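You operate a simulated robot arm through the tools that you are given. There is no shell and no other tool.

You run a simulated robot arm. Do the job below in one go: nothing can be reset, and whatever is moved stays where it is left.

TASK
Run the red tab fully up, then the green; switch tab power off.

Only the result counts: the job must be done as asked and must still hold three seconds after the hand-in. Knocking over, shifting, dropping, spilling or breaking anything else fails it.

THE ROBOT
A 7-joint arm with a two-finger parallel gripper, fixed in place. Base frame: the origin is on the floor under the middle of its stand, x ahead of it, y to its left, z up. Lengths are in m, angles in degrees, forces in N, time in s.
With the tool pointing down near the work surface it reaches from about 0.28 to 0.86 m from the base axis. Its first joint turns from -143.0 to 143.0 degrees. Payload 3 kg.
The tool frame sits at the grasp point between the pads (the TCP): z along the fingers, y along the line on which they close. The tips reach 0.03 m beyond it. Largest opening 0.094 m; finger width 0.028, thickness 0.01; the body of the gripper, 0.05 by 0.096 m, starts 0.055 m behind the TCP.
Orientation is told as [roll, pitch, yaw] about the base's x, y, z axes, in that order, counted from this pose: with the fingers straight down and closing along the base's y, the tool's x points along the base's -x, its y along +y and its z along -z.

THE INTERFACE
- The arm moves only by the tool send_rows. Its argument "motion" is a list that holds one entry, the list of rows, each a list of 7 numbers: the shift along the tool's x, y, z in units of 25 mm (1.0 is 25 mm), then the turn, a rotation vector about the tool's x, y, z in units of 4 degrees (1.0 is 4 degrees), then the opening, from 0 (shut) to 1 (fully open). In form: [[[dx, dy, dz, rx, ry, rz, gripper], ...]]. A call has 1 to 20 rows; each row shifts and turns the commanded pose from where the row before left it, along the tool's axes as they then stand. A call with a number of a shift or a turn outside -1 to 1 is refused whole. Rows are played at 5 a second. More than 0.05 m and 8.6 degrees between two rows, or a gripper value outside its range, and nothing of the call is played. Where a pose cannot be reached the arm comes as near as it can. A force on the tool above 90 N (or 10 N above the force at the start of the call, whichever is more), or a blocked arm, ends the call early, and 0.2 s more pass. The fingers move at their own pace (about 0.072 m/s each) and stop on an object; they squeeze with about 33 N. The grip force told is the motor's: it shows also when the fingers shut on nothing. Time passes only in rows, and 0.2 s behind the last, so rows that do not move let the fingers close. It gives the time, the measured TCP pose, the force on the tool (base axes), the opening and the grip force at its end, in the units of the frame above (readings bear some noise), with the torque about the TCP (base axes, N m) and any sound that the robot's microphone picked up.
- Cameras (640 x 400 px; columns grow to the right, rows downward): "scene" is fixed at [0.3997, -0.5002, 1.5872]; the picture's right is [0.99, -0.15, 0.00], its down [-0.07, -0.44, -0.89] and it looks along [0.14, 0.88, -0.45] (base axes); focal length 344 px, centre (320, 200). "wrist" rides on the gripper at [0.076, 0.014, -0.102] in the tool frame; the picture's right is [-0.18, 0.98, 0.00], its down [-0.75, -0.14, -0.64] and it looks along [-0.63, -0.12, 0.77] (tool axes); focal length 243 px, centre (320, 200). There is no depth. A picture from a camera that has moved, and an enlarged one, comes with that camera's place and axes in the base frame and with its lens.
- capture(camera): a new picture of that camera. No time passes.
- inspect(camera, box): a new picture of the part [left, top, right, bottom] of that camera's present view, enlarged. No time passes.
- sign_off(): hands the job in; it is judged then, once.

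Nothing tells you positions but the pictures and the camera data. Unless the task says otherwise, let go and move clear before handing in.

The tools are called after "Request:" as a command line: name --argument value ..., lists and objects as JSON in quotes. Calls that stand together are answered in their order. send_rows: Moves the arm, as the interface text tells. Its arguments: {"type":"object","properties":{"motion":{"type":"array","items":{"type":"array","items":{"type":"array","items":{"type":"number"}}}}},"required":["motion"]} The other tools are called the same way: capture (camera) takes a picture; inspect (camera, box) takes an enlarged picture of a part of a camera's view; sign_off () hands the job in.

At the start:

```text
time_s: 0.0
ee_pos: [0.4554, 0.3081, 1.266]
ee_rot: [0.0, 0.0, 0.0]
contact_force: [1.0, -0.1, -0.4]
torque: [0.02, -0.02, 0.02]
opening: 0.0942
grip_force: 0.0
```

scene: 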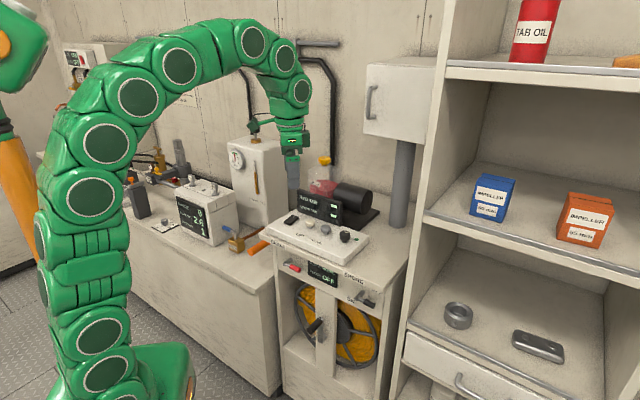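
wrist: 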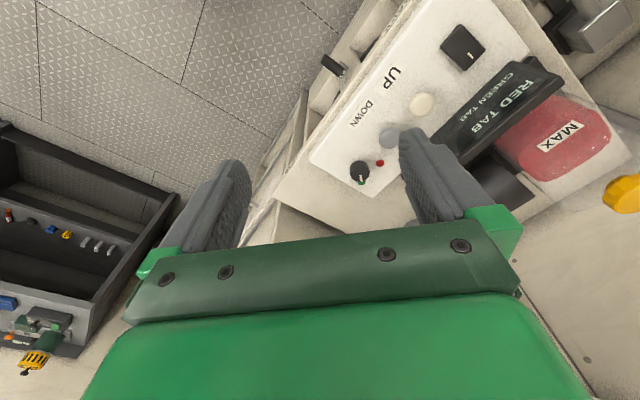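

I see a control desk ahead with a panel of buttons and knobs, displays for RED TAB / GREEN TAB, and a front face with a power readout "OFF" and switches. I'll look closer before moving anything.

Request:
inspect --camera "scene" --box '[260, 160, 420, 260]'

Request:
inspect --camera "scene" --box '[260, 230, 420, 380]'

Request:
inspect --camera "wrist" --box '[300, 0, 640, 212]'

Request:
inspect --camera "scene" --box '[130, 100, 340, 260]'

```text
4.00 times, centred on (340, 210) of scene
camera zoom: at [0.3997, -0.5002, 1.5872], right [0.99, -0.15, 0.0], down [-0.07, -0.44, -0.89], along [0.14, 0.88, -0.45], focal length 1376 px, centre (240, 160)
```

zoom: 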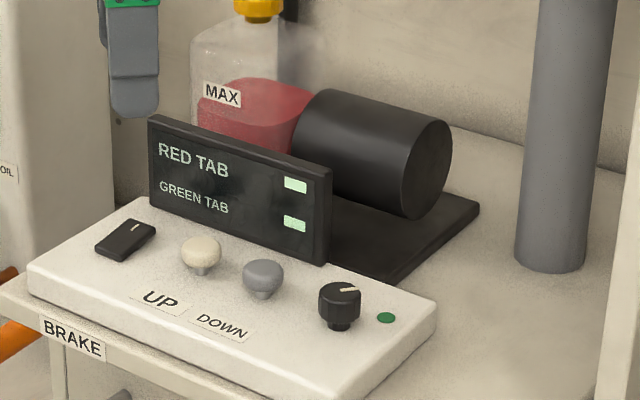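

```text
2.67 times, centred on (340, 305) of scene
camera zoom: at [0.3997, -0.5002, 1.5872], right [0.99, -0.15, 0.0], down [-0.07, -0.44, -0.89], along [0.14, 0.88, -0.45], focal length 917 px, centre (267, -80)
```

zoom: 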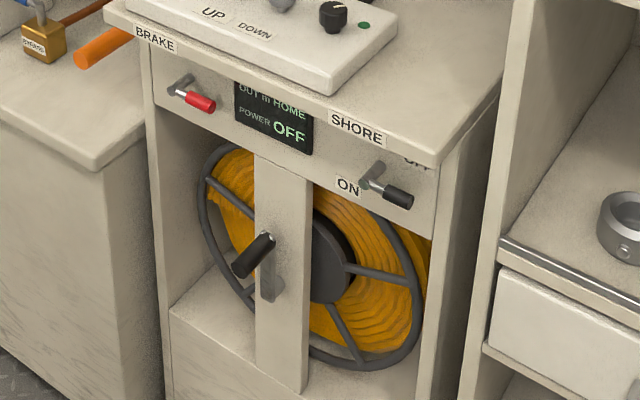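

```text
1.88 times, centred on (470, 106) of wrist
camera zoom: at [0.3791, 0.3228, 1.3677], right [0.18, 0.98, 0.0], down [0.75, -0.14, 0.64], along [0.63, -0.12, -0.77], focal length 457 px, centre (38, 377)
```

zoom: 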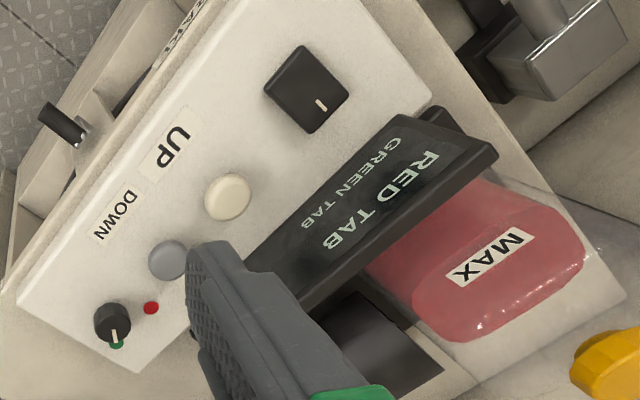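

```text
2.50 times, centred on (235, 180) of scene
camera zoom: at [0.3997, -0.5002, 1.5872], right [0.99, -0.15, 0.0], down [-0.07, -0.44, -0.89], along [0.14, 0.88, -0.45], focal length 860 px, centre (532, 250)
```

zoom: 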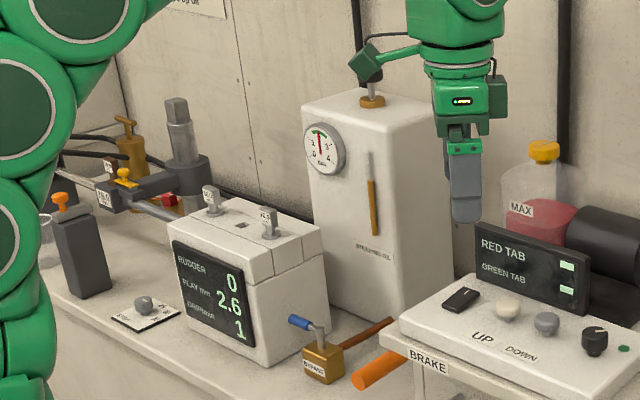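

The desk holds a panel with a black rocker (probably tab power), ivory UP, grey DOWN, and a knob with red/green dots. I'll zoom in closer on the display, knob and rocker.

Request:
inspect --camera "scene" --box '[296, 186, 346, 218]'

Request:
inspect --camera "scene" --box '[328, 222, 368, 248]'

Request:
inspect --camera "wrist" --box '[330, 130, 410, 200]'

Request:
inspect --camera "wrist" --box '[420, 10, 520, 80]'

Request:
inspect --camera "scene" --box '[270, 205, 320, 240]'

```text
12.50 times, centred on (321, 202) of scene
camera zoom: at [0.3997, -0.5002, 1.5872], right [0.99, -0.15, 0.0], down [-0.07, -0.44, -0.89], along [0.14, 0.88, -0.45], focal length 4300 px, centre (308, 175)
```

zoom: 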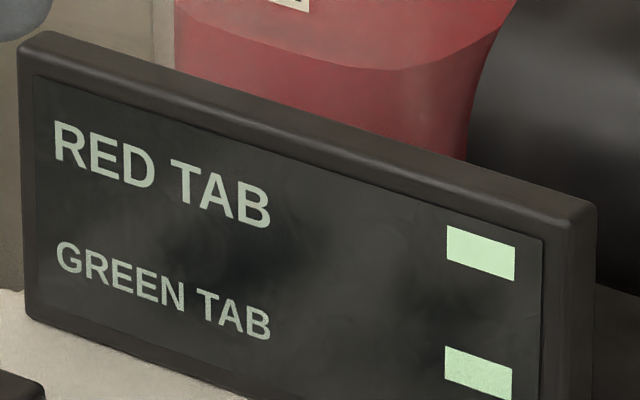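

```text
15.38 times, centred on (348, 235) of scene
camera zoom: at [0.3997, -0.5002, 1.5872], right [0.99, -0.15, 0.0], down [-0.07, -0.44, -0.89], along [0.14, 0.88, -0.45], focal length 5292 px, centre (-111, -338)
```

zoom: 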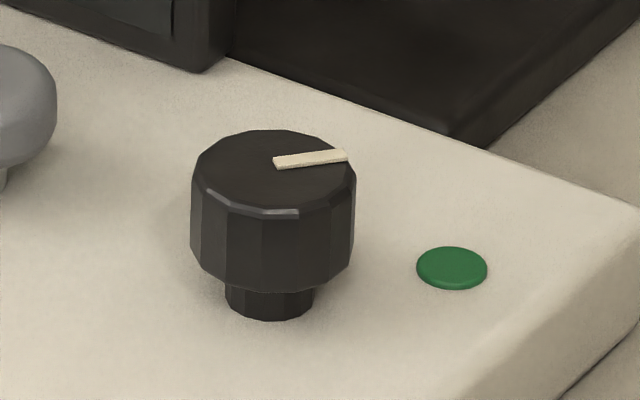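

```text
5.71 times, centred on (370, 165) of wrist
camera zoom: at [0.3791, 0.3228, 1.3677], right [0.18, 0.98, 0.0], down [0.75, -0.14, 0.64], along [0.63, -0.12, -0.77], focal length 1386 px, centre (34, 400)
```

zoom: 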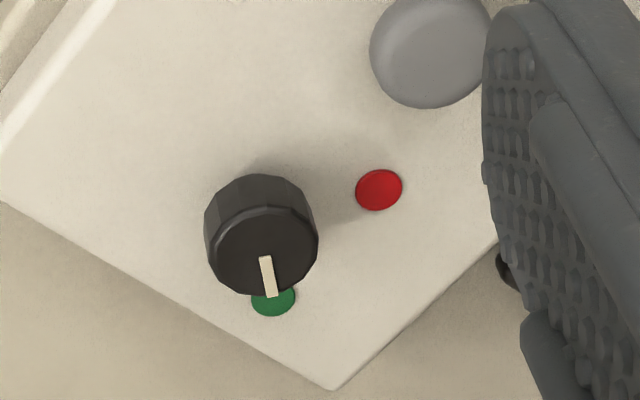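

```text
5.71 times, centred on (470, 45) of wrist
camera zoom: at [0.3791, 0.3228, 1.3677], right [0.18, 0.98, 0.0], down [0.75, -0.14, 0.64], along [0.63, -0.12, -0.77], focal length 1386 px, centre (-537, 1086)
```

zoom: 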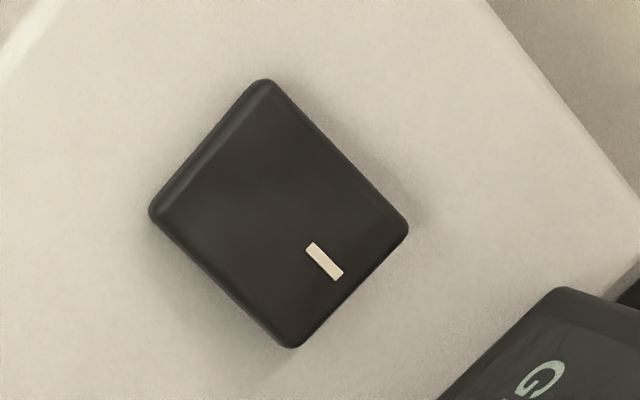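

```text
11.43 times, centred on (295, 222) of scene
camera zoom: at [0.3997, -0.5002, 1.5872], right [0.99, -0.15, 0.0], down [-0.07, -0.44, -0.89], along [0.14, 0.88, -0.45], focal length 3932 px, centre (606, -57)
```

zoom: 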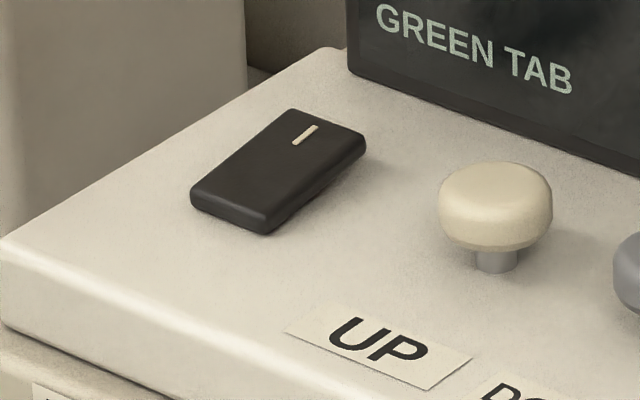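

The panel sits turned about -42° on the desk: UP near (0.509, 0.433), DOWN (0.552, 0.390), and the knob near (0.603, 0.345) with its top at z≈1.042, now pointing at green. The display is lit, so power is on. First I move above the knob, partly down, to check its centring.

Request:
send_rows --motion '[[[-0.738, 0.1825, 0.5, 0, 0, 0, 0.6], [-0.738, 0.1825, 0.5, 0, 0, 0, 0.6], [-0.738, 0.1825, 0.5, 0, 0, 0, 0.6], [-0.738, 0.1825, 0.5, 0, 0, 0, 0.6], [-0.738, 0.1825, 0.5, 0, 0, 0, 0.6], [-0.738, 0.1825, 0.5, 0, 0, 0, 0.6], [-0.738, 0.1825, 0.5, 0, 0, 0, 0.6], [-0.738, 0.1825, 0.5, 0, 0, 0, 0.6], [0, 0, 0, 0, 0, 0, 0.6]]]'

Request:
capture --camera "scene"

Request:
capture --camera "wrist"

```text
time_s: 2.0
ee_pos: [0.6024, 0.3447, 1.1673]
ee_rot: [0.0, 0.1, 0.1]
contact_force: [0.3, -0.3, 0.7]
torque: [-0.02, -0.05, -0.02]
opening: 0.0564
grip_force: 0.0
```

```text
taken
```

scene: 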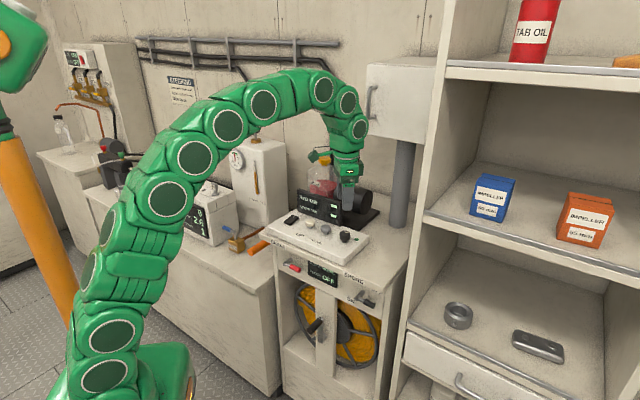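

```text
taken
camera wrist: at [0.5269, 0.3584, 1.2684], right [0.18, 0.98, 0.0], down [0.75, -0.14, 0.64], along [0.63, -0.12, -0.77], focal length 243 px, centre (320, 200)
```

wrist: 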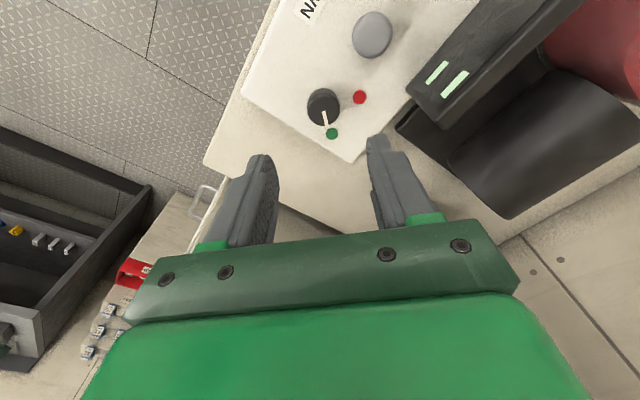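

The gripper is now above and slightly left of the knob with clear space around it. I'll zoom in on the knob to refine its centre.

Request:
inspect --camera "wrist" --box '[280, 70, 400, 145]'

Request:
inspect --camera "scene" --box '[280, 120, 420, 260]'

```text
5.33 times, centred on (340, 108) of wrist
camera zoom: at [0.5269, 0.3584, 1.2684], right [0.18, 0.98, 0.0], down [0.75, -0.14, 0.64], along [0.63, -0.12, -0.77], focal length 1294 px, centre (213, 693)
```

zoom: 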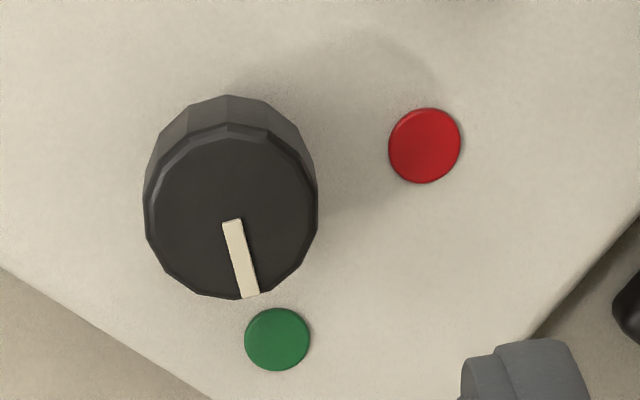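

```text
2.86 times, centred on (350, 190) of scene
camera zoom: at [0.3997, -0.5002, 1.5872], right [0.99, -0.15, 0.0], down [-0.07, -0.44, -0.89], along [0.14, 0.88, -0.45], focal length 983 px, centre (234, 229)
```

zoom: 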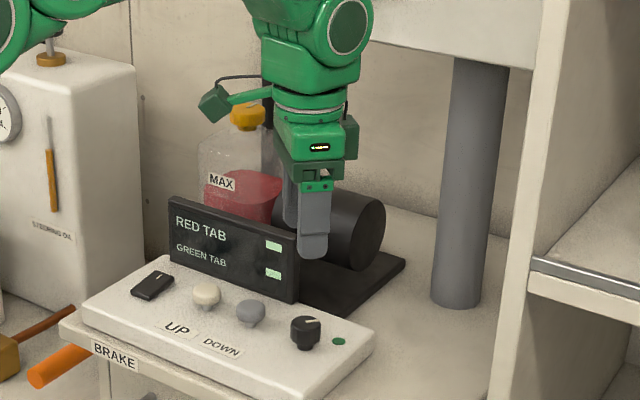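

The knob centre refines to about (0.6065, 0.347), 30 mm across; pointer at ~4°, green dot at ~5°, red dot at ~84° (base). I'll descend around it in a straight line, fingers open.

Request:
send_rows --motion '[[[-0.17, 0.085, 0.75, 0, 0, 0, 0.6], [0, 0, 0.75, 0, 0, 0, 0.6], [0, 0, 0.75, 0, 0, 0, 0.6], [0, 0, 0.75, 0, 0, 0, 0.6], [0, 0, 0.75, 0, 0, 0, 0.6], [0, 0, 0.7, 0, 0, 0, 0.6], [0, 0, 0, 0, 0, 0, 0.6]]]'

Request:
capture --camera "wrist"

Request:
inspect --camera "scene" --box '[300, 160, 400, 260]'

```text
time_s: 3.6
ee_pos: [0.6053, 0.3467, 1.0544]
ee_rot: [0.0, 0.0, 0.0]
contact_force: [0.6, -0.2, 1.3]
torque: [0.0, -0.03, 0.04]
opening: 0.0563
grip_force: 0.0
```

```text
taken
camera wrist: at [0.5307, 0.361, 1.1566], right [0.18, 0.98, 0.0], down [0.75, -0.14, 0.64], along [0.63, -0.12, -0.77], focal length 243 px, centre (320, 200)
```

wrist: 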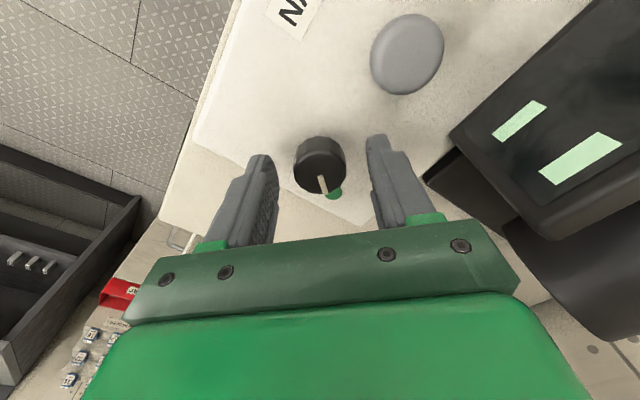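

```text
4.00 times, centred on (350, 210) of scene
camera zoom: at [0.3997, -0.5002, 1.5872], right [0.99, -0.15, 0.0], down [-0.07, -0.44, -0.89], along [0.14, 0.88, -0.45], focal length 1376 px, centre (200, 160)
```

zoom: 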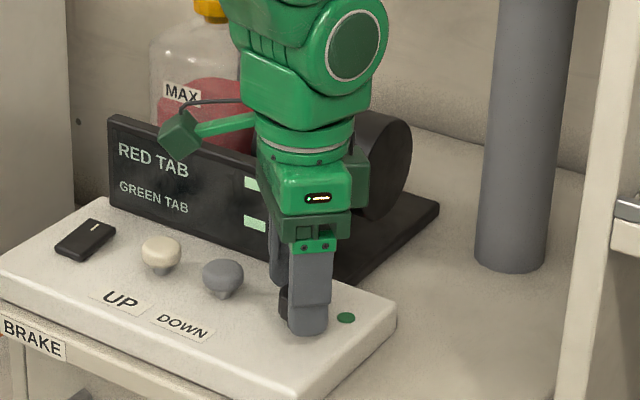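

The knob sits centred between the fingers. I'll close on it now and let the grip settle.

Request:
send_rows --motion '[[[0, 0, 0, 0, 0, 0, 0.35], [0, 0, 0, 0, 0, 0, 0.2], [0, 0, 0, 0, 0, 0, 0], [0, 0, 0, 0, 0, 0, 0], [0, 0, 0, 0, 0, 0, 0]]]'

Request:
capture --camera "wrist"

```text
time_s: 4.8
ee_pos: [0.6071, 0.3458, 1.0558]
ee_rot: [0.0, 0.0, 0.0]
contact_force: [-2.4, -10.5, -0.6]
torque: [-0.36, 0.07, -0.03]
opening: 0.0313
grip_force: 45.1
```

```text
taken
camera wrist: at [0.5309, 0.3607, 1.1565], right [0.18, 0.98, 0.0], down [0.75, -0.14, 0.64], along [0.63, -0.12, -0.77], focal length 243 px, centre (320, 200)
```

wrist: 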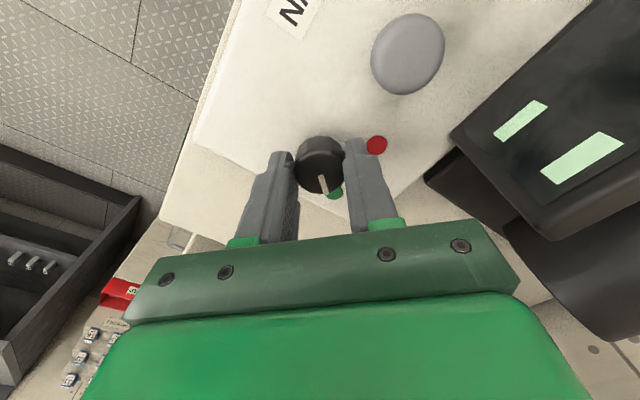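

Gripped at 31 mm with the pad centring within about a millimetre. Now turning the knob counter-clockwise (from above) 40° first, to check that it follows.

Request:
send_rows --motion '[[[0, -0.03, 0, 0, 0, -0.5, 0], [0, 0, 0, 0, 0, -1, 0], [0, 0, 0, 0, 0, -1, 0], [0, 0, 0, 0, 0, -1, 0], [0, 0, 0, 0, 0, -1, 0], [0, 0, 0, 0, 0, -1, 0], [0, 0, 0, 0, 0, -1, 0], [0, 0, 0, 0, 0, -1, 0], [0, 0, 0, 0, 0, -1, 0], [0, 0, 0, 0, 0, -1, 0], [0, 0, 0, 0, 0, -0.5, 0]]]'

Request:
capture --camera "wrist"

Request:
inspect --camera "scene" --box '[270, 160, 400, 260]'

```text
time_s: 7.2
ee_pos: [0.607, 0.3458, 1.0545]
ee_rot: [0.0, 0.0, 40.0]
contact_force: [12.5, -31.7, 4.0]
torque: [-0.83, -0.34, -0.07]
opening: 0.031
grip_force: 44.6
```

```text
taken
camera wrist: at [0.5398, 0.3073, 1.1565], right [-0.49, 0.87, 0.0], down [0.67, 0.38, 0.64], along [0.56, 0.32, -0.77], focal length 243 px, centre (320, 200)
```

wrist: 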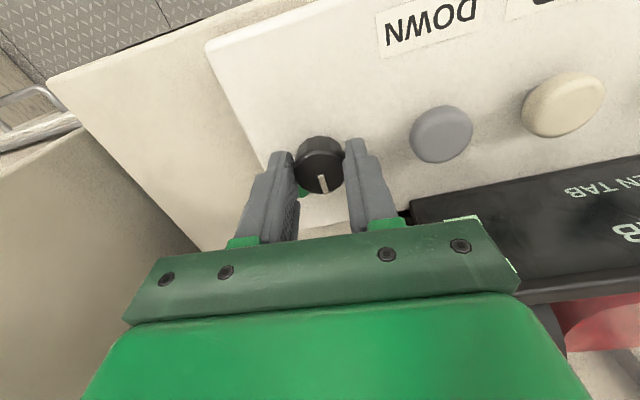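

```text
4.00 times, centred on (335, 210) of scene
camera zoom: at [0.3997, -0.5002, 1.5872], right [0.99, -0.15, 0.0], down [-0.07, -0.44, -0.89], along [0.14, 0.88, -0.45], focal length 1376 px, centre (260, 160)
```

zoom: 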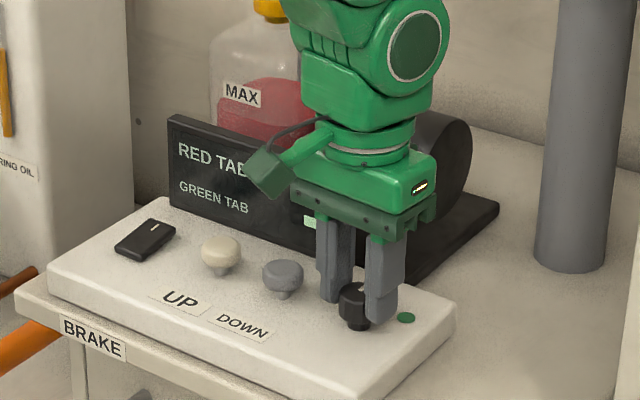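

The knob follows, but there's about 32 N of side load along the closing line, so I'm slightly off-centre. I'll nudge about 1 mm toward -y of the tool to relieve it.

Request:
send_rows --motion '[[[0, -0.04, 0, 0, 0, 0, 0], [0, 0, 0, 0, 0, 0, 0]]]'

```text
time_s: 7.8
ee_pos: [0.6057, 0.3455, 1.0547]
ee_rot: [0.0, 0.1, 40.0]
contact_force: [2.9, -19.7, -5.1]
torque: [-0.73, 0.01, -0.06]
opening: 0.0314
grip_force: 45.1
```

Request:
send_rows --motion '[[[0.02, -0.045, 0, 0, 0, 0, 0], [0, 0, 0, 0, 0, -1, 0], [0, 0, 0, 0, 0, -1, 0], [0, 0, 0, 0, 0, -1, 0], [0, 0, 0, 0, 0, -1, 0], [0, 0, 0, 0, 0, -1, 0], [0, 0, 0, 0, 0, 0, 0]]]'

Request:
capture --camera "wrist"

```text
time_s: 9.4
ee_pos: [0.6067, 0.3452, 1.0549]
ee_rot: [0.0, 0.0, 60.1]
contact_force: [3.6, 9.9, -14.7]
torque: [0.63, -0.3, -0.01]
opening: 0.0313
grip_force: 45.3
```

```text
taken
camera wrist: at [0.5575, 0.286, 1.1566], right [-0.76, 0.65, 0.0], down [0.5, 0.58, 0.64], along [0.42, 0.49, -0.77], focal length 243 px, centre (320, 200)
```

wrist: 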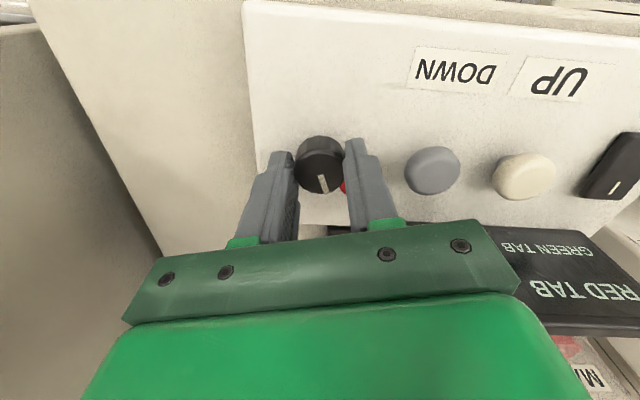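

Side load is small now and the pointer keeps following; I'll turn the final 20° to bring the pointer onto the red dot.

Request:
send_rows --motion '[[[0, 0, 0, 0, 0, -1, 0], [0, 0, 0, 0, 0, -1, 0], [0, 0, 0, 0, 0, -1, 0], [0, 0, 0, 0, 0, -1, 0], [0, 0, 0, 0, 0, -1, 0], [0, 0, 0, 0, 0, 0, 0]]]'

Request:
inspect --camera "wrist" --box '[260, 110, 380, 210]'

Request:
capture --camera "scene"

```text
time_s: 10.8
ee_pos: [0.6078, 0.3452, 1.0544]
ee_rot: [0.0, 0.0, 80.0]
contact_force: [7.7, 15.7, -4.8]
torque: [0.52, -0.26, -0.61]
opening: 0.0312
grip_force: 45.2
```

```text
4.00 times, centred on (320, 160) of wrist
camera zoom: at [0.581, 0.2721, 1.1566], right [-0.94, 0.35, 0.0], down [0.27, 0.72, 0.64], along [0.23, 0.6, -0.77], focal length 970 px, centre (320, 360)
```

zoom: 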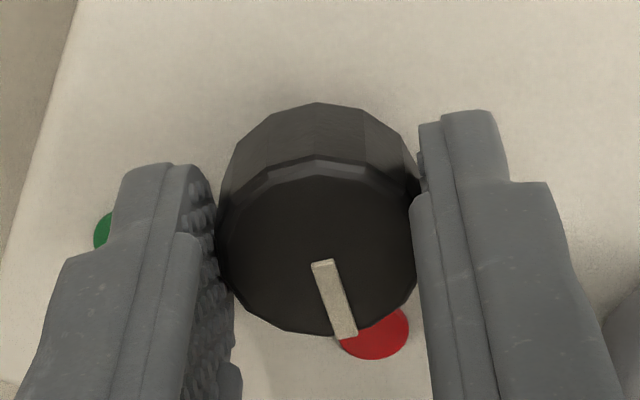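

```text
taken
```

scene: 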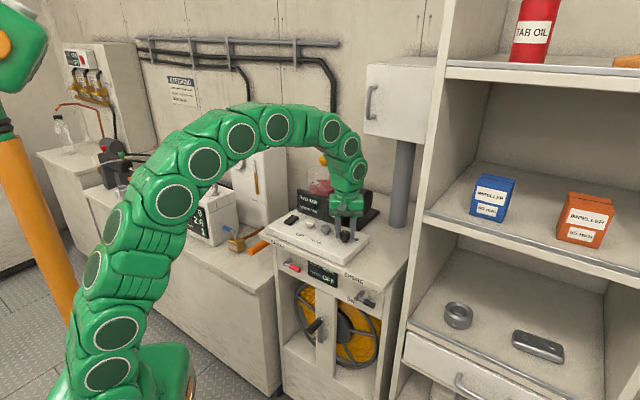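

The torque about z has jumped to -0.61 N·m: the knob is against its red stop and the pointer is on the red dot. I'll open, rise straight up, and look.

Request:
send_rows --motion '[[[0, 0, 0, 0, 0, 0, 0.4], [0, 0, 0, 0, 0, 0, 0.6], [0, 0, -0.6, 0, 0, 0, 0.6], [0, 0, -1, 0, 0, 0, 0.6], [0, 0, -1, 0, 0, 0, 0.6], [0, 0, -1, 0, 0, 0, 0.6], [0, 0, 0, 0, 0, 0, 0.6]]]'

Request:
capture --camera "wrist"

Request:
inspect --camera "scene" --box '[270, 160, 400, 260]'

```text
time_s: 12.4
ee_pos: [0.6071, 0.3462, 1.1455]
ee_rot: [0.0, 0.0, 80.0]
contact_force: [0.7, -2.2, -0.7]
torque: [0.0, -0.02, 0.0]
opening: 0.0565
grip_force: 0.2
```

```text
taken
camera wrist: at [0.5809, 0.273, 1.2468], right [-0.94, 0.35, 0.0], down [0.27, 0.72, 0.64], along [0.23, 0.6, -0.77], focal length 243 px, centre (320, 200)
```

wrist: 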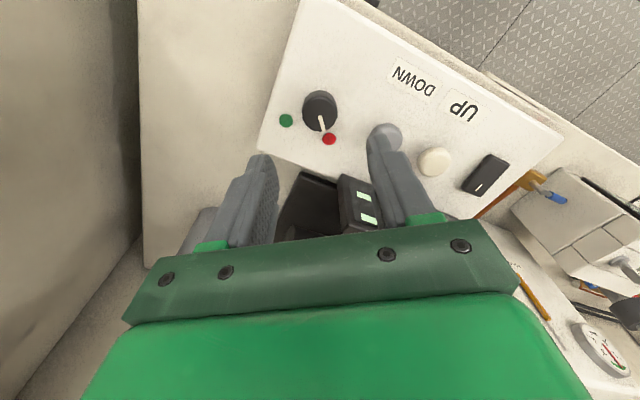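

```text
4.00 times, centred on (335, 210) of scene
camera zoom: at [0.3997, -0.5002, 1.5872], right [0.99, -0.15, 0.0], down [-0.07, -0.44, -0.89], along [0.14, 0.88, -0.45], focal length 1376 px, centre (260, 160)
```

zoom: 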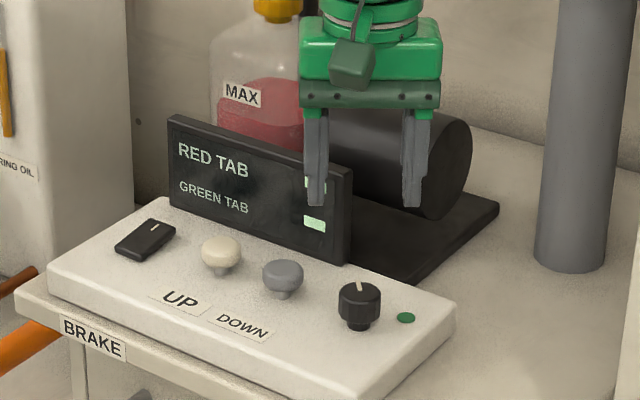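

The knob stays on red. Next I rotate to align with the panel, close the fingers, and slide over to above the UP button, then check alignment.

Request:
send_rows --motion '[[[0, 0, 0, 0, 0, 1, 0.3], [0, 0, 0, 0, 0, 1, 0], [0, 0, 0, 0, 0, 1, 0], [0, 0, 0, 0, 0, 1, 0], [0, 0, 0, 0, 0, 1, 0], [0, 0, 0, 0, 0, 1, 0], [0, 0, 0, 0, 0, 1, 0], [0, 0, 0, 0, 0, 1, 0], [0, 0.75, 0, 0, 0, 0, 0], [0, 0.75, 0, 0, 0, 0, 0], [0, 0.75, 0, 0, 0, 0, 0], [0, 0.75, 0, 0, 0, 0, 0], [0, 0.75, 0, 0, 0, 0, 0], [0, 0.75, 0, 0, 0, 0, 0], [0, 0.75, 0, 0, 0, 0, 0], [0, 0, 0, 0, 0, 0, 0]]]'

Request:
capture --camera "wrist"

Request:
inspect --camera "scene" --box '[270, 160, 400, 260]'

```text
time_s: 15.8
ee_pos: [0.5084, 0.4348, 1.147]
ee_rot: [0.0, 0.0, 48.0]
contact_force: [-0.1, -0.2, -0.2]
torque: [0.01, 0.0, 0.0]
opening: 0.0
grip_force: 33.1
```

```text
taken
camera wrist: at [0.4474, 0.3867, 1.2478], right [-0.61, 0.79, 0.0], down [0.61, 0.47, 0.64], along [0.51, 0.39, -0.77], focal length 243 px, centre (320, 200)
```

wrist: 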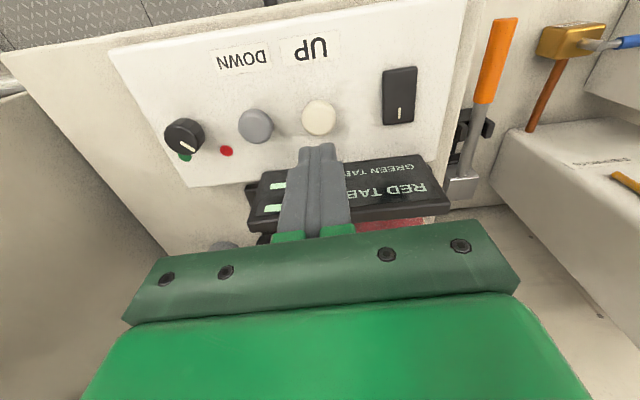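

```text
4.00 times, centred on (335, 210) of scene
camera zoom: at [0.3997, -0.5002, 1.5872], right [0.99, -0.15, 0.0], down [-0.07, -0.44, -0.89], along [0.14, 0.88, -0.45], focal length 1376 px, centre (260, 160)
```

zoom: 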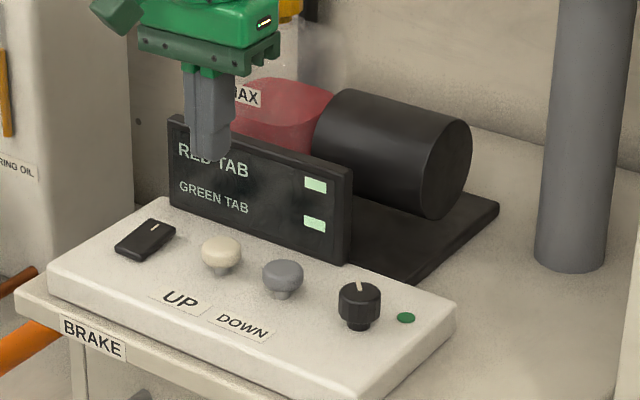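

The display bars are still unlit of change, and the fingers are above UP. I'll verify the knob's pointer and compute UP's exact centre from zoomed views.

Request:
inspect --camera "wrist" --box '[150, 100, 250, 170]'

Request:
inspect --camera "wrist" --box '[270, 80, 370, 160]'

Request:
inspect --camera "scene" --box '[296, 186, 376, 246]'

```text
5.71 times, centred on (200, 135) of wrist
camera zoom: at [0.4474, 0.3867, 1.2478], right [-0.61, 0.79, 0.0], down [0.61, 0.47, 0.64], along [0.51, 0.39, -0.77], focal length 1386 px, centre (1006, 571)
```

zoom: 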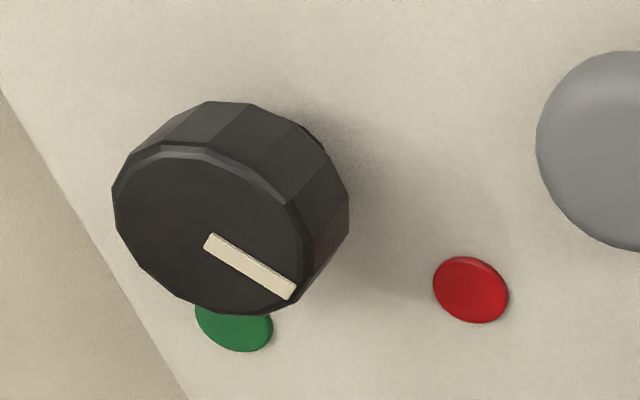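

```text
5.00 times, centred on (320, 120) of wrist
camera zoom: at [0.4474, 0.3867, 1.2478], right [-0.61, 0.79, 0.0], down [0.61, 0.47, 0.64], along [0.51, 0.39, -0.77], focal length 1213 px, centre (320, 600)
```

zoom: 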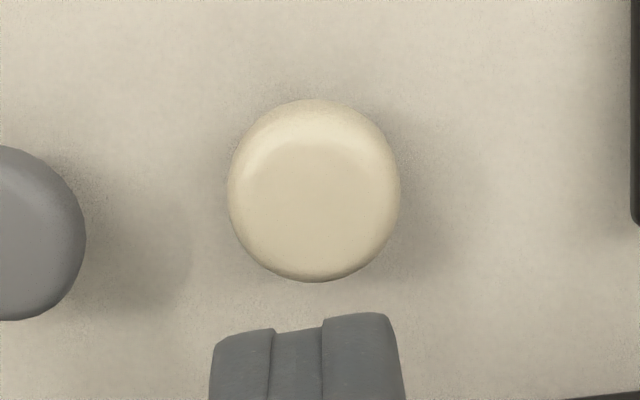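

```text
6.67 times, centred on (336, 216) of scene
camera zoom: at [0.3997, -0.5002, 1.5872], right [0.99, -0.15, 0.0], down [-0.07, -0.44, -0.89], along [0.14, 0.88, -0.45], focal length 2293 px, centre (213, 93)
```

zoom: 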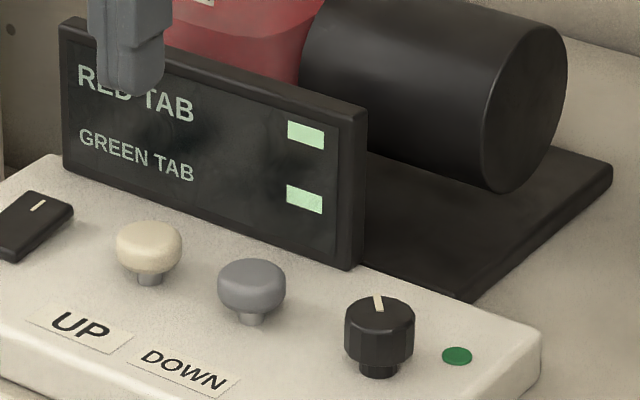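

Pointer works out at ~80–85°, on the red dot (84°). UP is ~31 mm across, centred near (0.512, 0.436). I'll shift a few mm, descend to just above it, then begin pressing gently.

Request:
send_rows --motion '[[[-0.14, -0.06, 0.7, 0, 0, 0, 0], [0, 0, 0.7, 0, 0, 0, 0], [0, 0, 0.7, 0, 0, 0, 0], [0, 0, 0.7, 0, 0, 0, 0], [0, 0, 0, 0, 0, 0, 0]]]'

Request:
capture --camera "wrist"

Request:
inspect --camera "scene" --box '[270, 160, 400, 260]'

```text
time_s: 17.0
ee_pos: [0.5133, 0.4376, 1.0751]
ee_rot: [0.1, 0.0, 48.0]
contact_force: [-0.4, -0.7, -0.6]
torque: [0.02, 0.0, 0.0]
opening: 0.0
grip_force: 33.0
```

```text
taken
camera wrist: at [0.4517, 0.3887, 1.1771], right [-0.61, 0.79, 0.0], down [0.61, 0.47, 0.64], along [0.51, 0.39, -0.77], focal length 243 px, centre (320, 200)
```

wrist: 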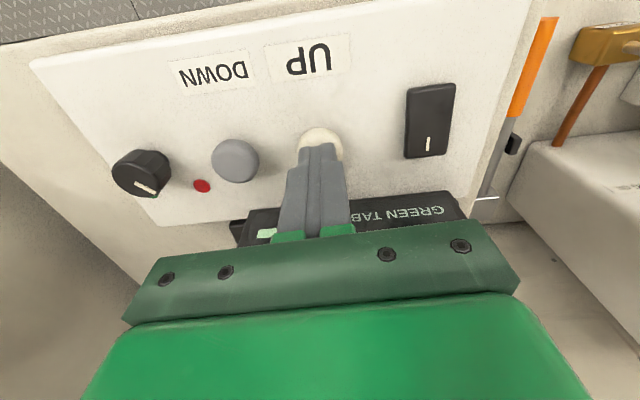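

```text
4.00 times, centred on (335, 210) of scene
camera zoom: at [0.3997, -0.5002, 1.5872], right [0.99, -0.15, 0.0], down [-0.07, -0.44, -0.89], along [0.14, 0.88, -0.45], focal length 1376 px, centre (260, 160)
```

zoom: 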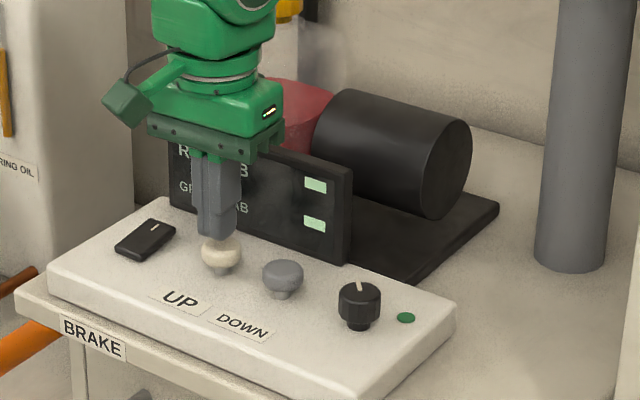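

The fingertips sit right over the UP cap, about 8 mm above it. I'll press down in small steps and watch force and display.

Request:
send_rows --motion '[[[0, 0, 0.1, 0, 0, 0, 0], [0, 0, 0.1, 0, 0, 0, 0], [0, 0, 0.1, 0, 0, 0, 0], [0, 0, 0.08, 0, 0, 0, 0]]]'

Request:
inspect --camera "scene" --box '[290, 180, 360, 240]'

```text
time_s: 18.0
ee_pos: [0.5114, 0.4355, 1.0653]
ee_rot: [0.0, 0.0, 48.0]
contact_force: [-0.1, 0.1, 0.5]
torque: [-0.01, -0.03, 0.01]
opening: 0.0
grip_force: 33.3
```

```text
6.67 times, centred on (325, 210) of scene
camera zoom: at [0.3997, -0.5002, 1.5872], right [0.99, -0.15, 0.0], down [-0.07, -0.44, -0.89], along [0.14, 0.88, -0.45], focal length 2293 px, centre (287, 133)
```

zoom: 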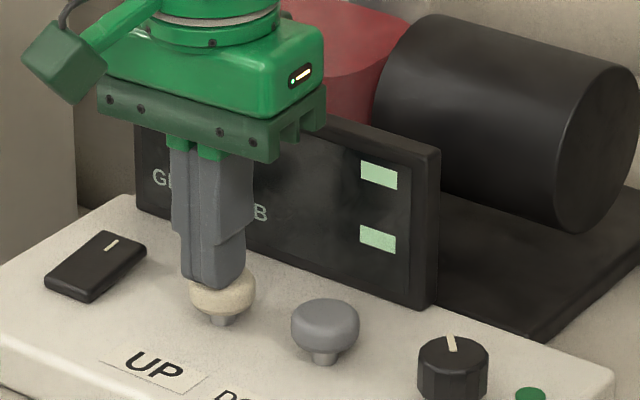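

Request:
send_rows --motion '[[[0, 0, 0.08, 0, 0, 0, 0], [0, 0, 0.08, 0, 0, 0, 0], [0, 0, 0, 0, 0, 0, 0]]]'

Request:
inspect --camera "scene" --box '[290, 180, 360, 240]'

```text
time_s: 18.8
ee_pos: [0.5128, 0.4343, 1.0619]
ee_rot: [0.0, 0.0, 48.0]
contact_force: [-1.1, 0.5, 1.0]
torque: [0.02, 0.03, 0.0]
opening: 0.0
grip_force: 33.1
```

```text
6.67 times, centred on (325, 210) of scene
camera zoom: at [0.3997, -0.5002, 1.5872], right [0.99, -0.15, 0.0], down [-0.07, -0.44, -0.89], along [0.14, 0.88, -0.45], focal length 2293 px, centre (287, 133)
```

zoom: 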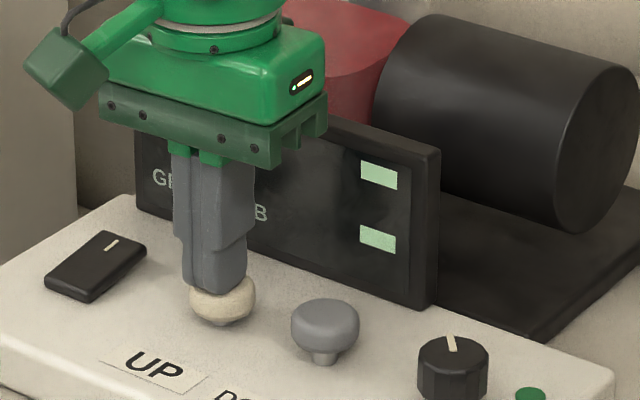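

The cap appears to be moving down under light force, with no effect yet. I'll keep pressing in small steps.

Request:
send_rows --motion '[[[0, 0, 0.06, 0, 0, 0, 0], [0, 0, 0.06, 0, 0, 0, 0], [0, 0, 0, 0, 0, 0, 0]]]'

Request:
inspect --camera "scene" --box '[290, 180, 360, 240]'

```text
time_s: 19.6
ee_pos: [0.5127, 0.4335, 1.0594]
ee_rot: [0.0, 0.0, 48.0]
contact_force: [1.3, 0.2, 1.6]
torque: [-0.01, -0.07, 0.04]
opening: 0.0
grip_force: 33.0
heard: click
```

```text
6.67 times, centred on (325, 210) of scene
camera zoom: at [0.3997, -0.5002, 1.5872], right [0.99, -0.15, 0.0], down [-0.07, -0.44, -0.89], along [0.14, 0.88, -0.45], focal length 2293 px, centre (287, 133)
```

zoom: 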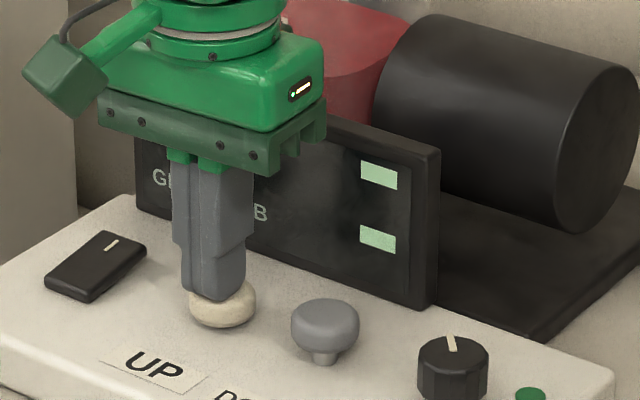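

A click was heard: UP is engaged. I'll press a hair more to be secure and hold for a second, then check the red bar.

Request:
send_rows --motion '[[[0, 0, 0.03, 0, 0, 0, 0], [0, 0, 0, 0, 0, 0, 0], [0, 0, 0, 0, 0, 0, 0], [0, 0, 0, 0, 0, 0, 0]]]'

Request:
inspect --camera "scene" --box '[290, 180, 360, 240]'

```text
time_s: 20.6
ee_pos: [0.5108, 0.4341, 1.0571]
ee_rot: [-0.1, 0.0, 47.9]
contact_force: [-0.2, 2.6, 5.3]
torque: [0.09, -0.02, 0.03]
opening: 0.0
grip_force: 33.2
```

```text
6.67 times, centred on (325, 210) of scene
camera zoom: at [0.3997, -0.5002, 1.5872], right [0.99, -0.15, 0.0], down [-0.07, -0.44, -0.89], along [0.14, 0.88, -0.45], focal length 2293 px, centre (287, 133)
```

zoom: 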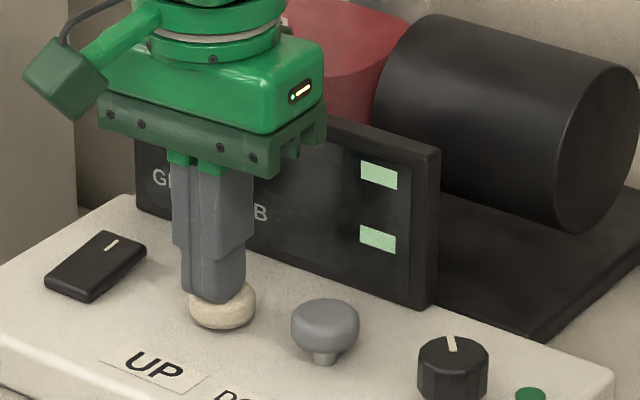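

The UP cap is down at about 5 N and the bars haven't changed yet. I'll keep holding and watch.

Request:
send_rows --motion '[[[0, 0, 0, 0, 0, 0, 0], [0, 0, 0, 0, 0, 0, 0], [0, 0, 0, 0, 0, 0, 0], [0, 0, 0, 0, 0, 0, 0], [0, 0, 0, 0, 0, 0, 0]]]'

Request:
inspect --camera "scene" --box '[290, 180, 360, 240]'

Request:
capture --camera "wrist"

```text
time_s: 21.8
ee_pos: [0.5128, 0.4344, 1.0576]
ee_rot: [0.1, 0.0, 48.0]
contact_force: [-0.7, 1.7, 6.3]
torque: [0.11, -0.02, -0.04]
opening: 0.0
grip_force: 33.1
```

```text
6.67 times, centred on (325, 210) of scene
camera zoom: at [0.3997, -0.5002, 1.5872], right [0.99, -0.15, 0.0], down [-0.07, -0.44, -0.89], along [0.14, 0.88, -0.45], focal length 2293 px, centre (287, 133)
```

zoom: 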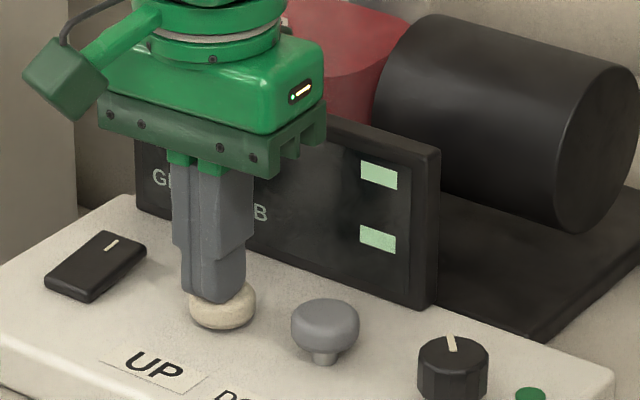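

```text
taken
camera wrist: at [0.4506, 0.3868, 1.1594], right [-0.61, 0.79, 0.0], down [0.61, 0.47, 0.64], along [0.51, 0.39, -0.77], focal length 243 px, centre (320, 200)
```

wrist: 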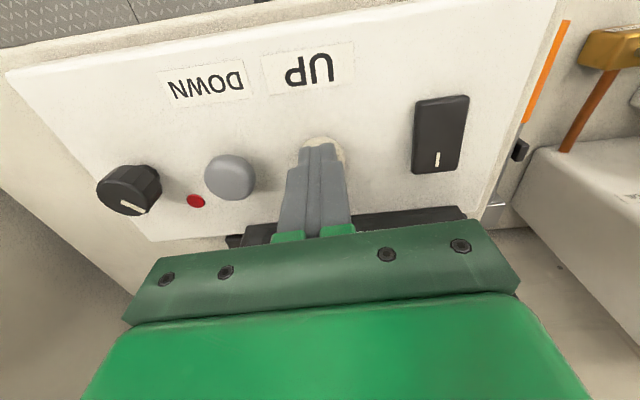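

UP has been held for over two seconds with no change in the bars and no pump noise. I'll check the rocker's tilt in case power is actually off.

Request:
inspect --camera "wrist" --box '[390, 80, 490, 190]'

Request:
inspect --camera "scene" --box '[290, 208, 320, 230]'

Request:
inspect --camera "scene" --box '[315, 186, 350, 216]'

```text
3.64 times, centred on (440, 135) of wrist
camera zoom: at [0.4506, 0.3868, 1.1594], right [-0.61, 0.79, 0.0], down [0.61, 0.47, 0.64], along [0.51, 0.39, -0.77], focal length 882 px, centre (-116, 436)
```

zoom: 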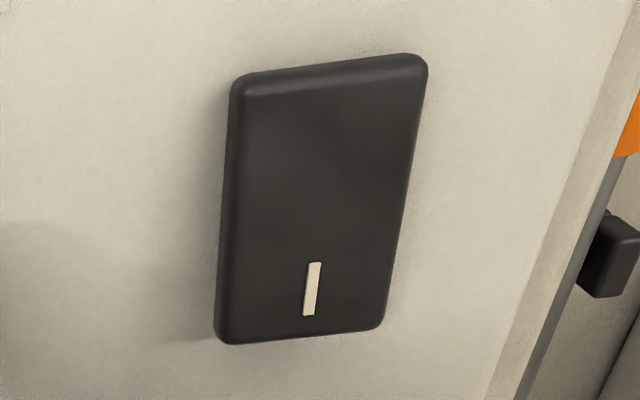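

```text
16.00 times, centred on (305, 219) of scene
camera zoom: at [0.3997, -0.5002, 1.5872], right [0.99, -0.15, 0.0], down [-0.07, -0.44, -0.89], along [0.14, 0.88, -0.45], focal length 5504 px, centre (560, -104)
```

zoom: 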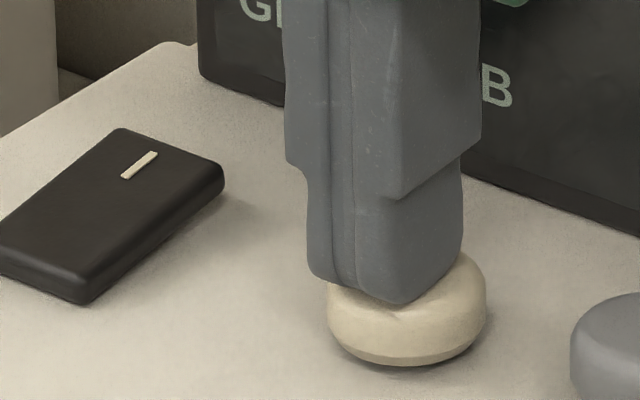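

```text
13.33 times, centred on (332, 201) of scene
camera zoom: at [0.3997, -0.5002, 1.5872], right [0.99, -0.15, 0.0], down [-0.07, -0.44, -0.89], along [0.14, 0.88, -0.45], focal length 4587 px, centre (153, 187)
```

zoom: 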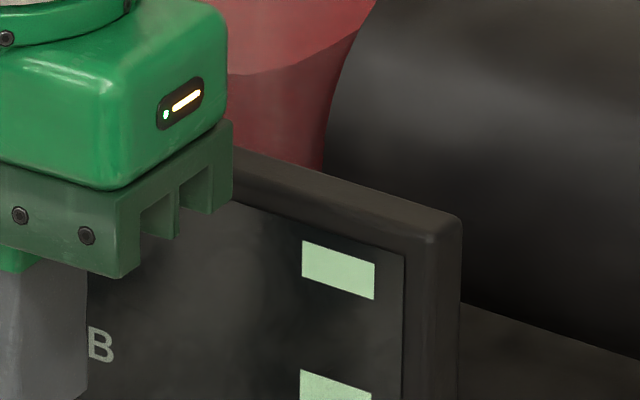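

Comparing the views, the rocker's marked (I) end near the display is raised about 5 mm and its front end is down. So tab power looks off at present, and UP does nothing. I'll release UP and move over the rocker's marked end.

Request:
send_rows --motion '[[[0, 0, -0.8, 0, 0, 0, 0], [0, 0, -1, 0, 0, 0, 0], [0, 0, -0.5, 0, 0, 0, 0], [-0.15, 0.71, 0, 0, 0, 0, 0], [-0.15, 0.71, 0, 0, 0, 0, 0], [-0.15, 0.71, 0, 0, 0, 0, 0], [-0.14, 0.71, 0, 0, 0, 0, 0], [0, 0, 0, 0, 0, 0, 0]]]'

Request:
capture --camera "wrist"

Request:
inspect --camera "scene" --box '[260, 150, 380, 250]'

```text
time_s: 23.6
ee_pos: [0.4712, 0.493, 1.1137]
ee_rot: [0.1, 0.0, 48.1]
contact_force: [0.5, 0.0, -1.2]
torque: [-0.01, -0.02, 0.04]
opening: 0.0
grip_force: 32.9
```

```text
taken
camera wrist: at [0.4088, 0.4453, 1.2158], right [-0.61, 0.79, 0.0], down [0.61, 0.47, 0.64], along [0.51, 0.39, -0.77], focal length 243 px, centre (320, 200)
```

wrist: 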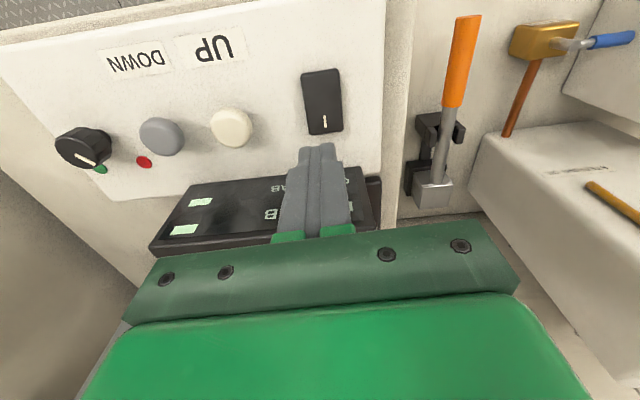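

```text
4.00 times, centred on (320, 200) of scene
camera zoom: at [0.3997, -0.5002, 1.5872], right [0.99, -0.15, 0.0], down [-0.07, -0.44, -0.89], along [0.14, 0.88, -0.45], focal length 1376 px, centre (320, 200)
```

zoom: 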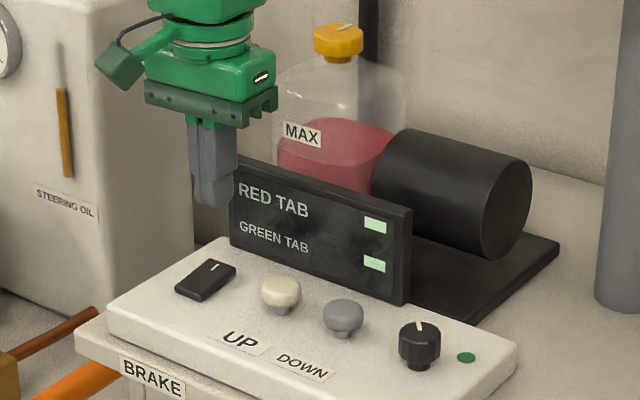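

Request:
inspect --camera "wrist" --box '[280, 55, 370, 145]'

Request:
inspect --camera "scene" --box '[280, 208, 310, 230]'

Request:
inspect --camera "wrist" --box '[140, 160, 300, 260]'

```text
4.44 times, centred on (325, 100) of wrist
camera zoom: at [0.4088, 0.4453, 1.2158], right [-0.61, 0.79, 0.0], down [0.61, 0.47, 0.64], along [0.51, 0.39, -0.77], focal length 1078 px, centre (298, 644)
```

zoom: 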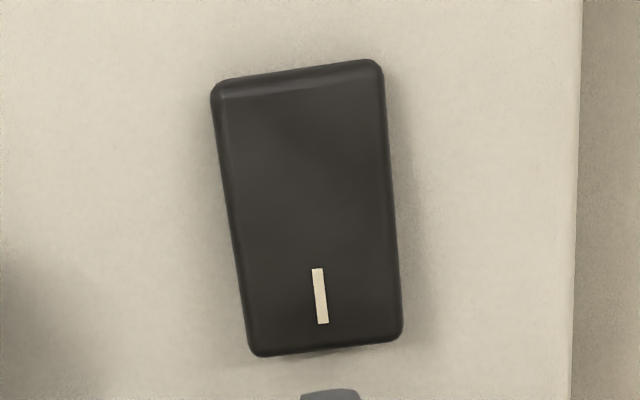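

```text
16.00 times, centred on (295, 219) of scene
camera zoom: at [0.3997, -0.5002, 1.5872], right [0.99, -0.15, 0.0], down [-0.07, -0.44, -0.89], along [0.14, 0.88, -0.45], focal length 5504 px, centre (720, -104)
```

zoom: 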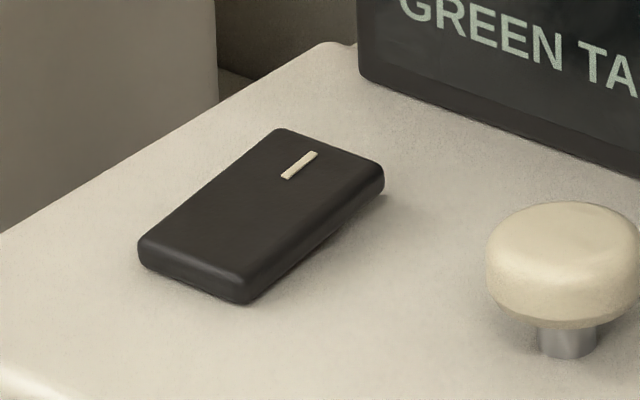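

```text
4.00 times, centred on (220, 210) of wrist
camera zoom: at [0.4088, 0.4453, 1.2158], right [-0.61, 0.79, 0.0], down [0.61, 0.47, 0.64], along [0.51, 0.39, -0.77], focal length 970 px, centre (720, 160)
```

zoom: 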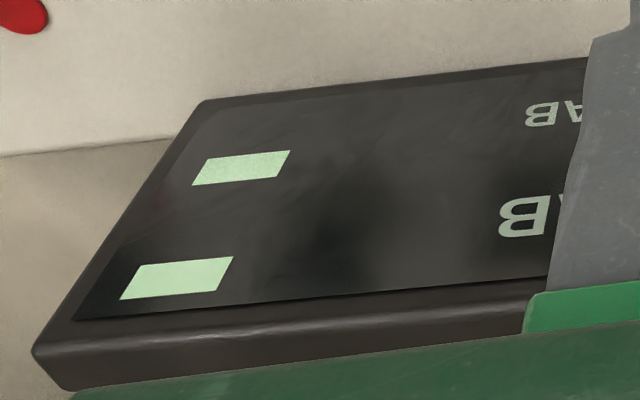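

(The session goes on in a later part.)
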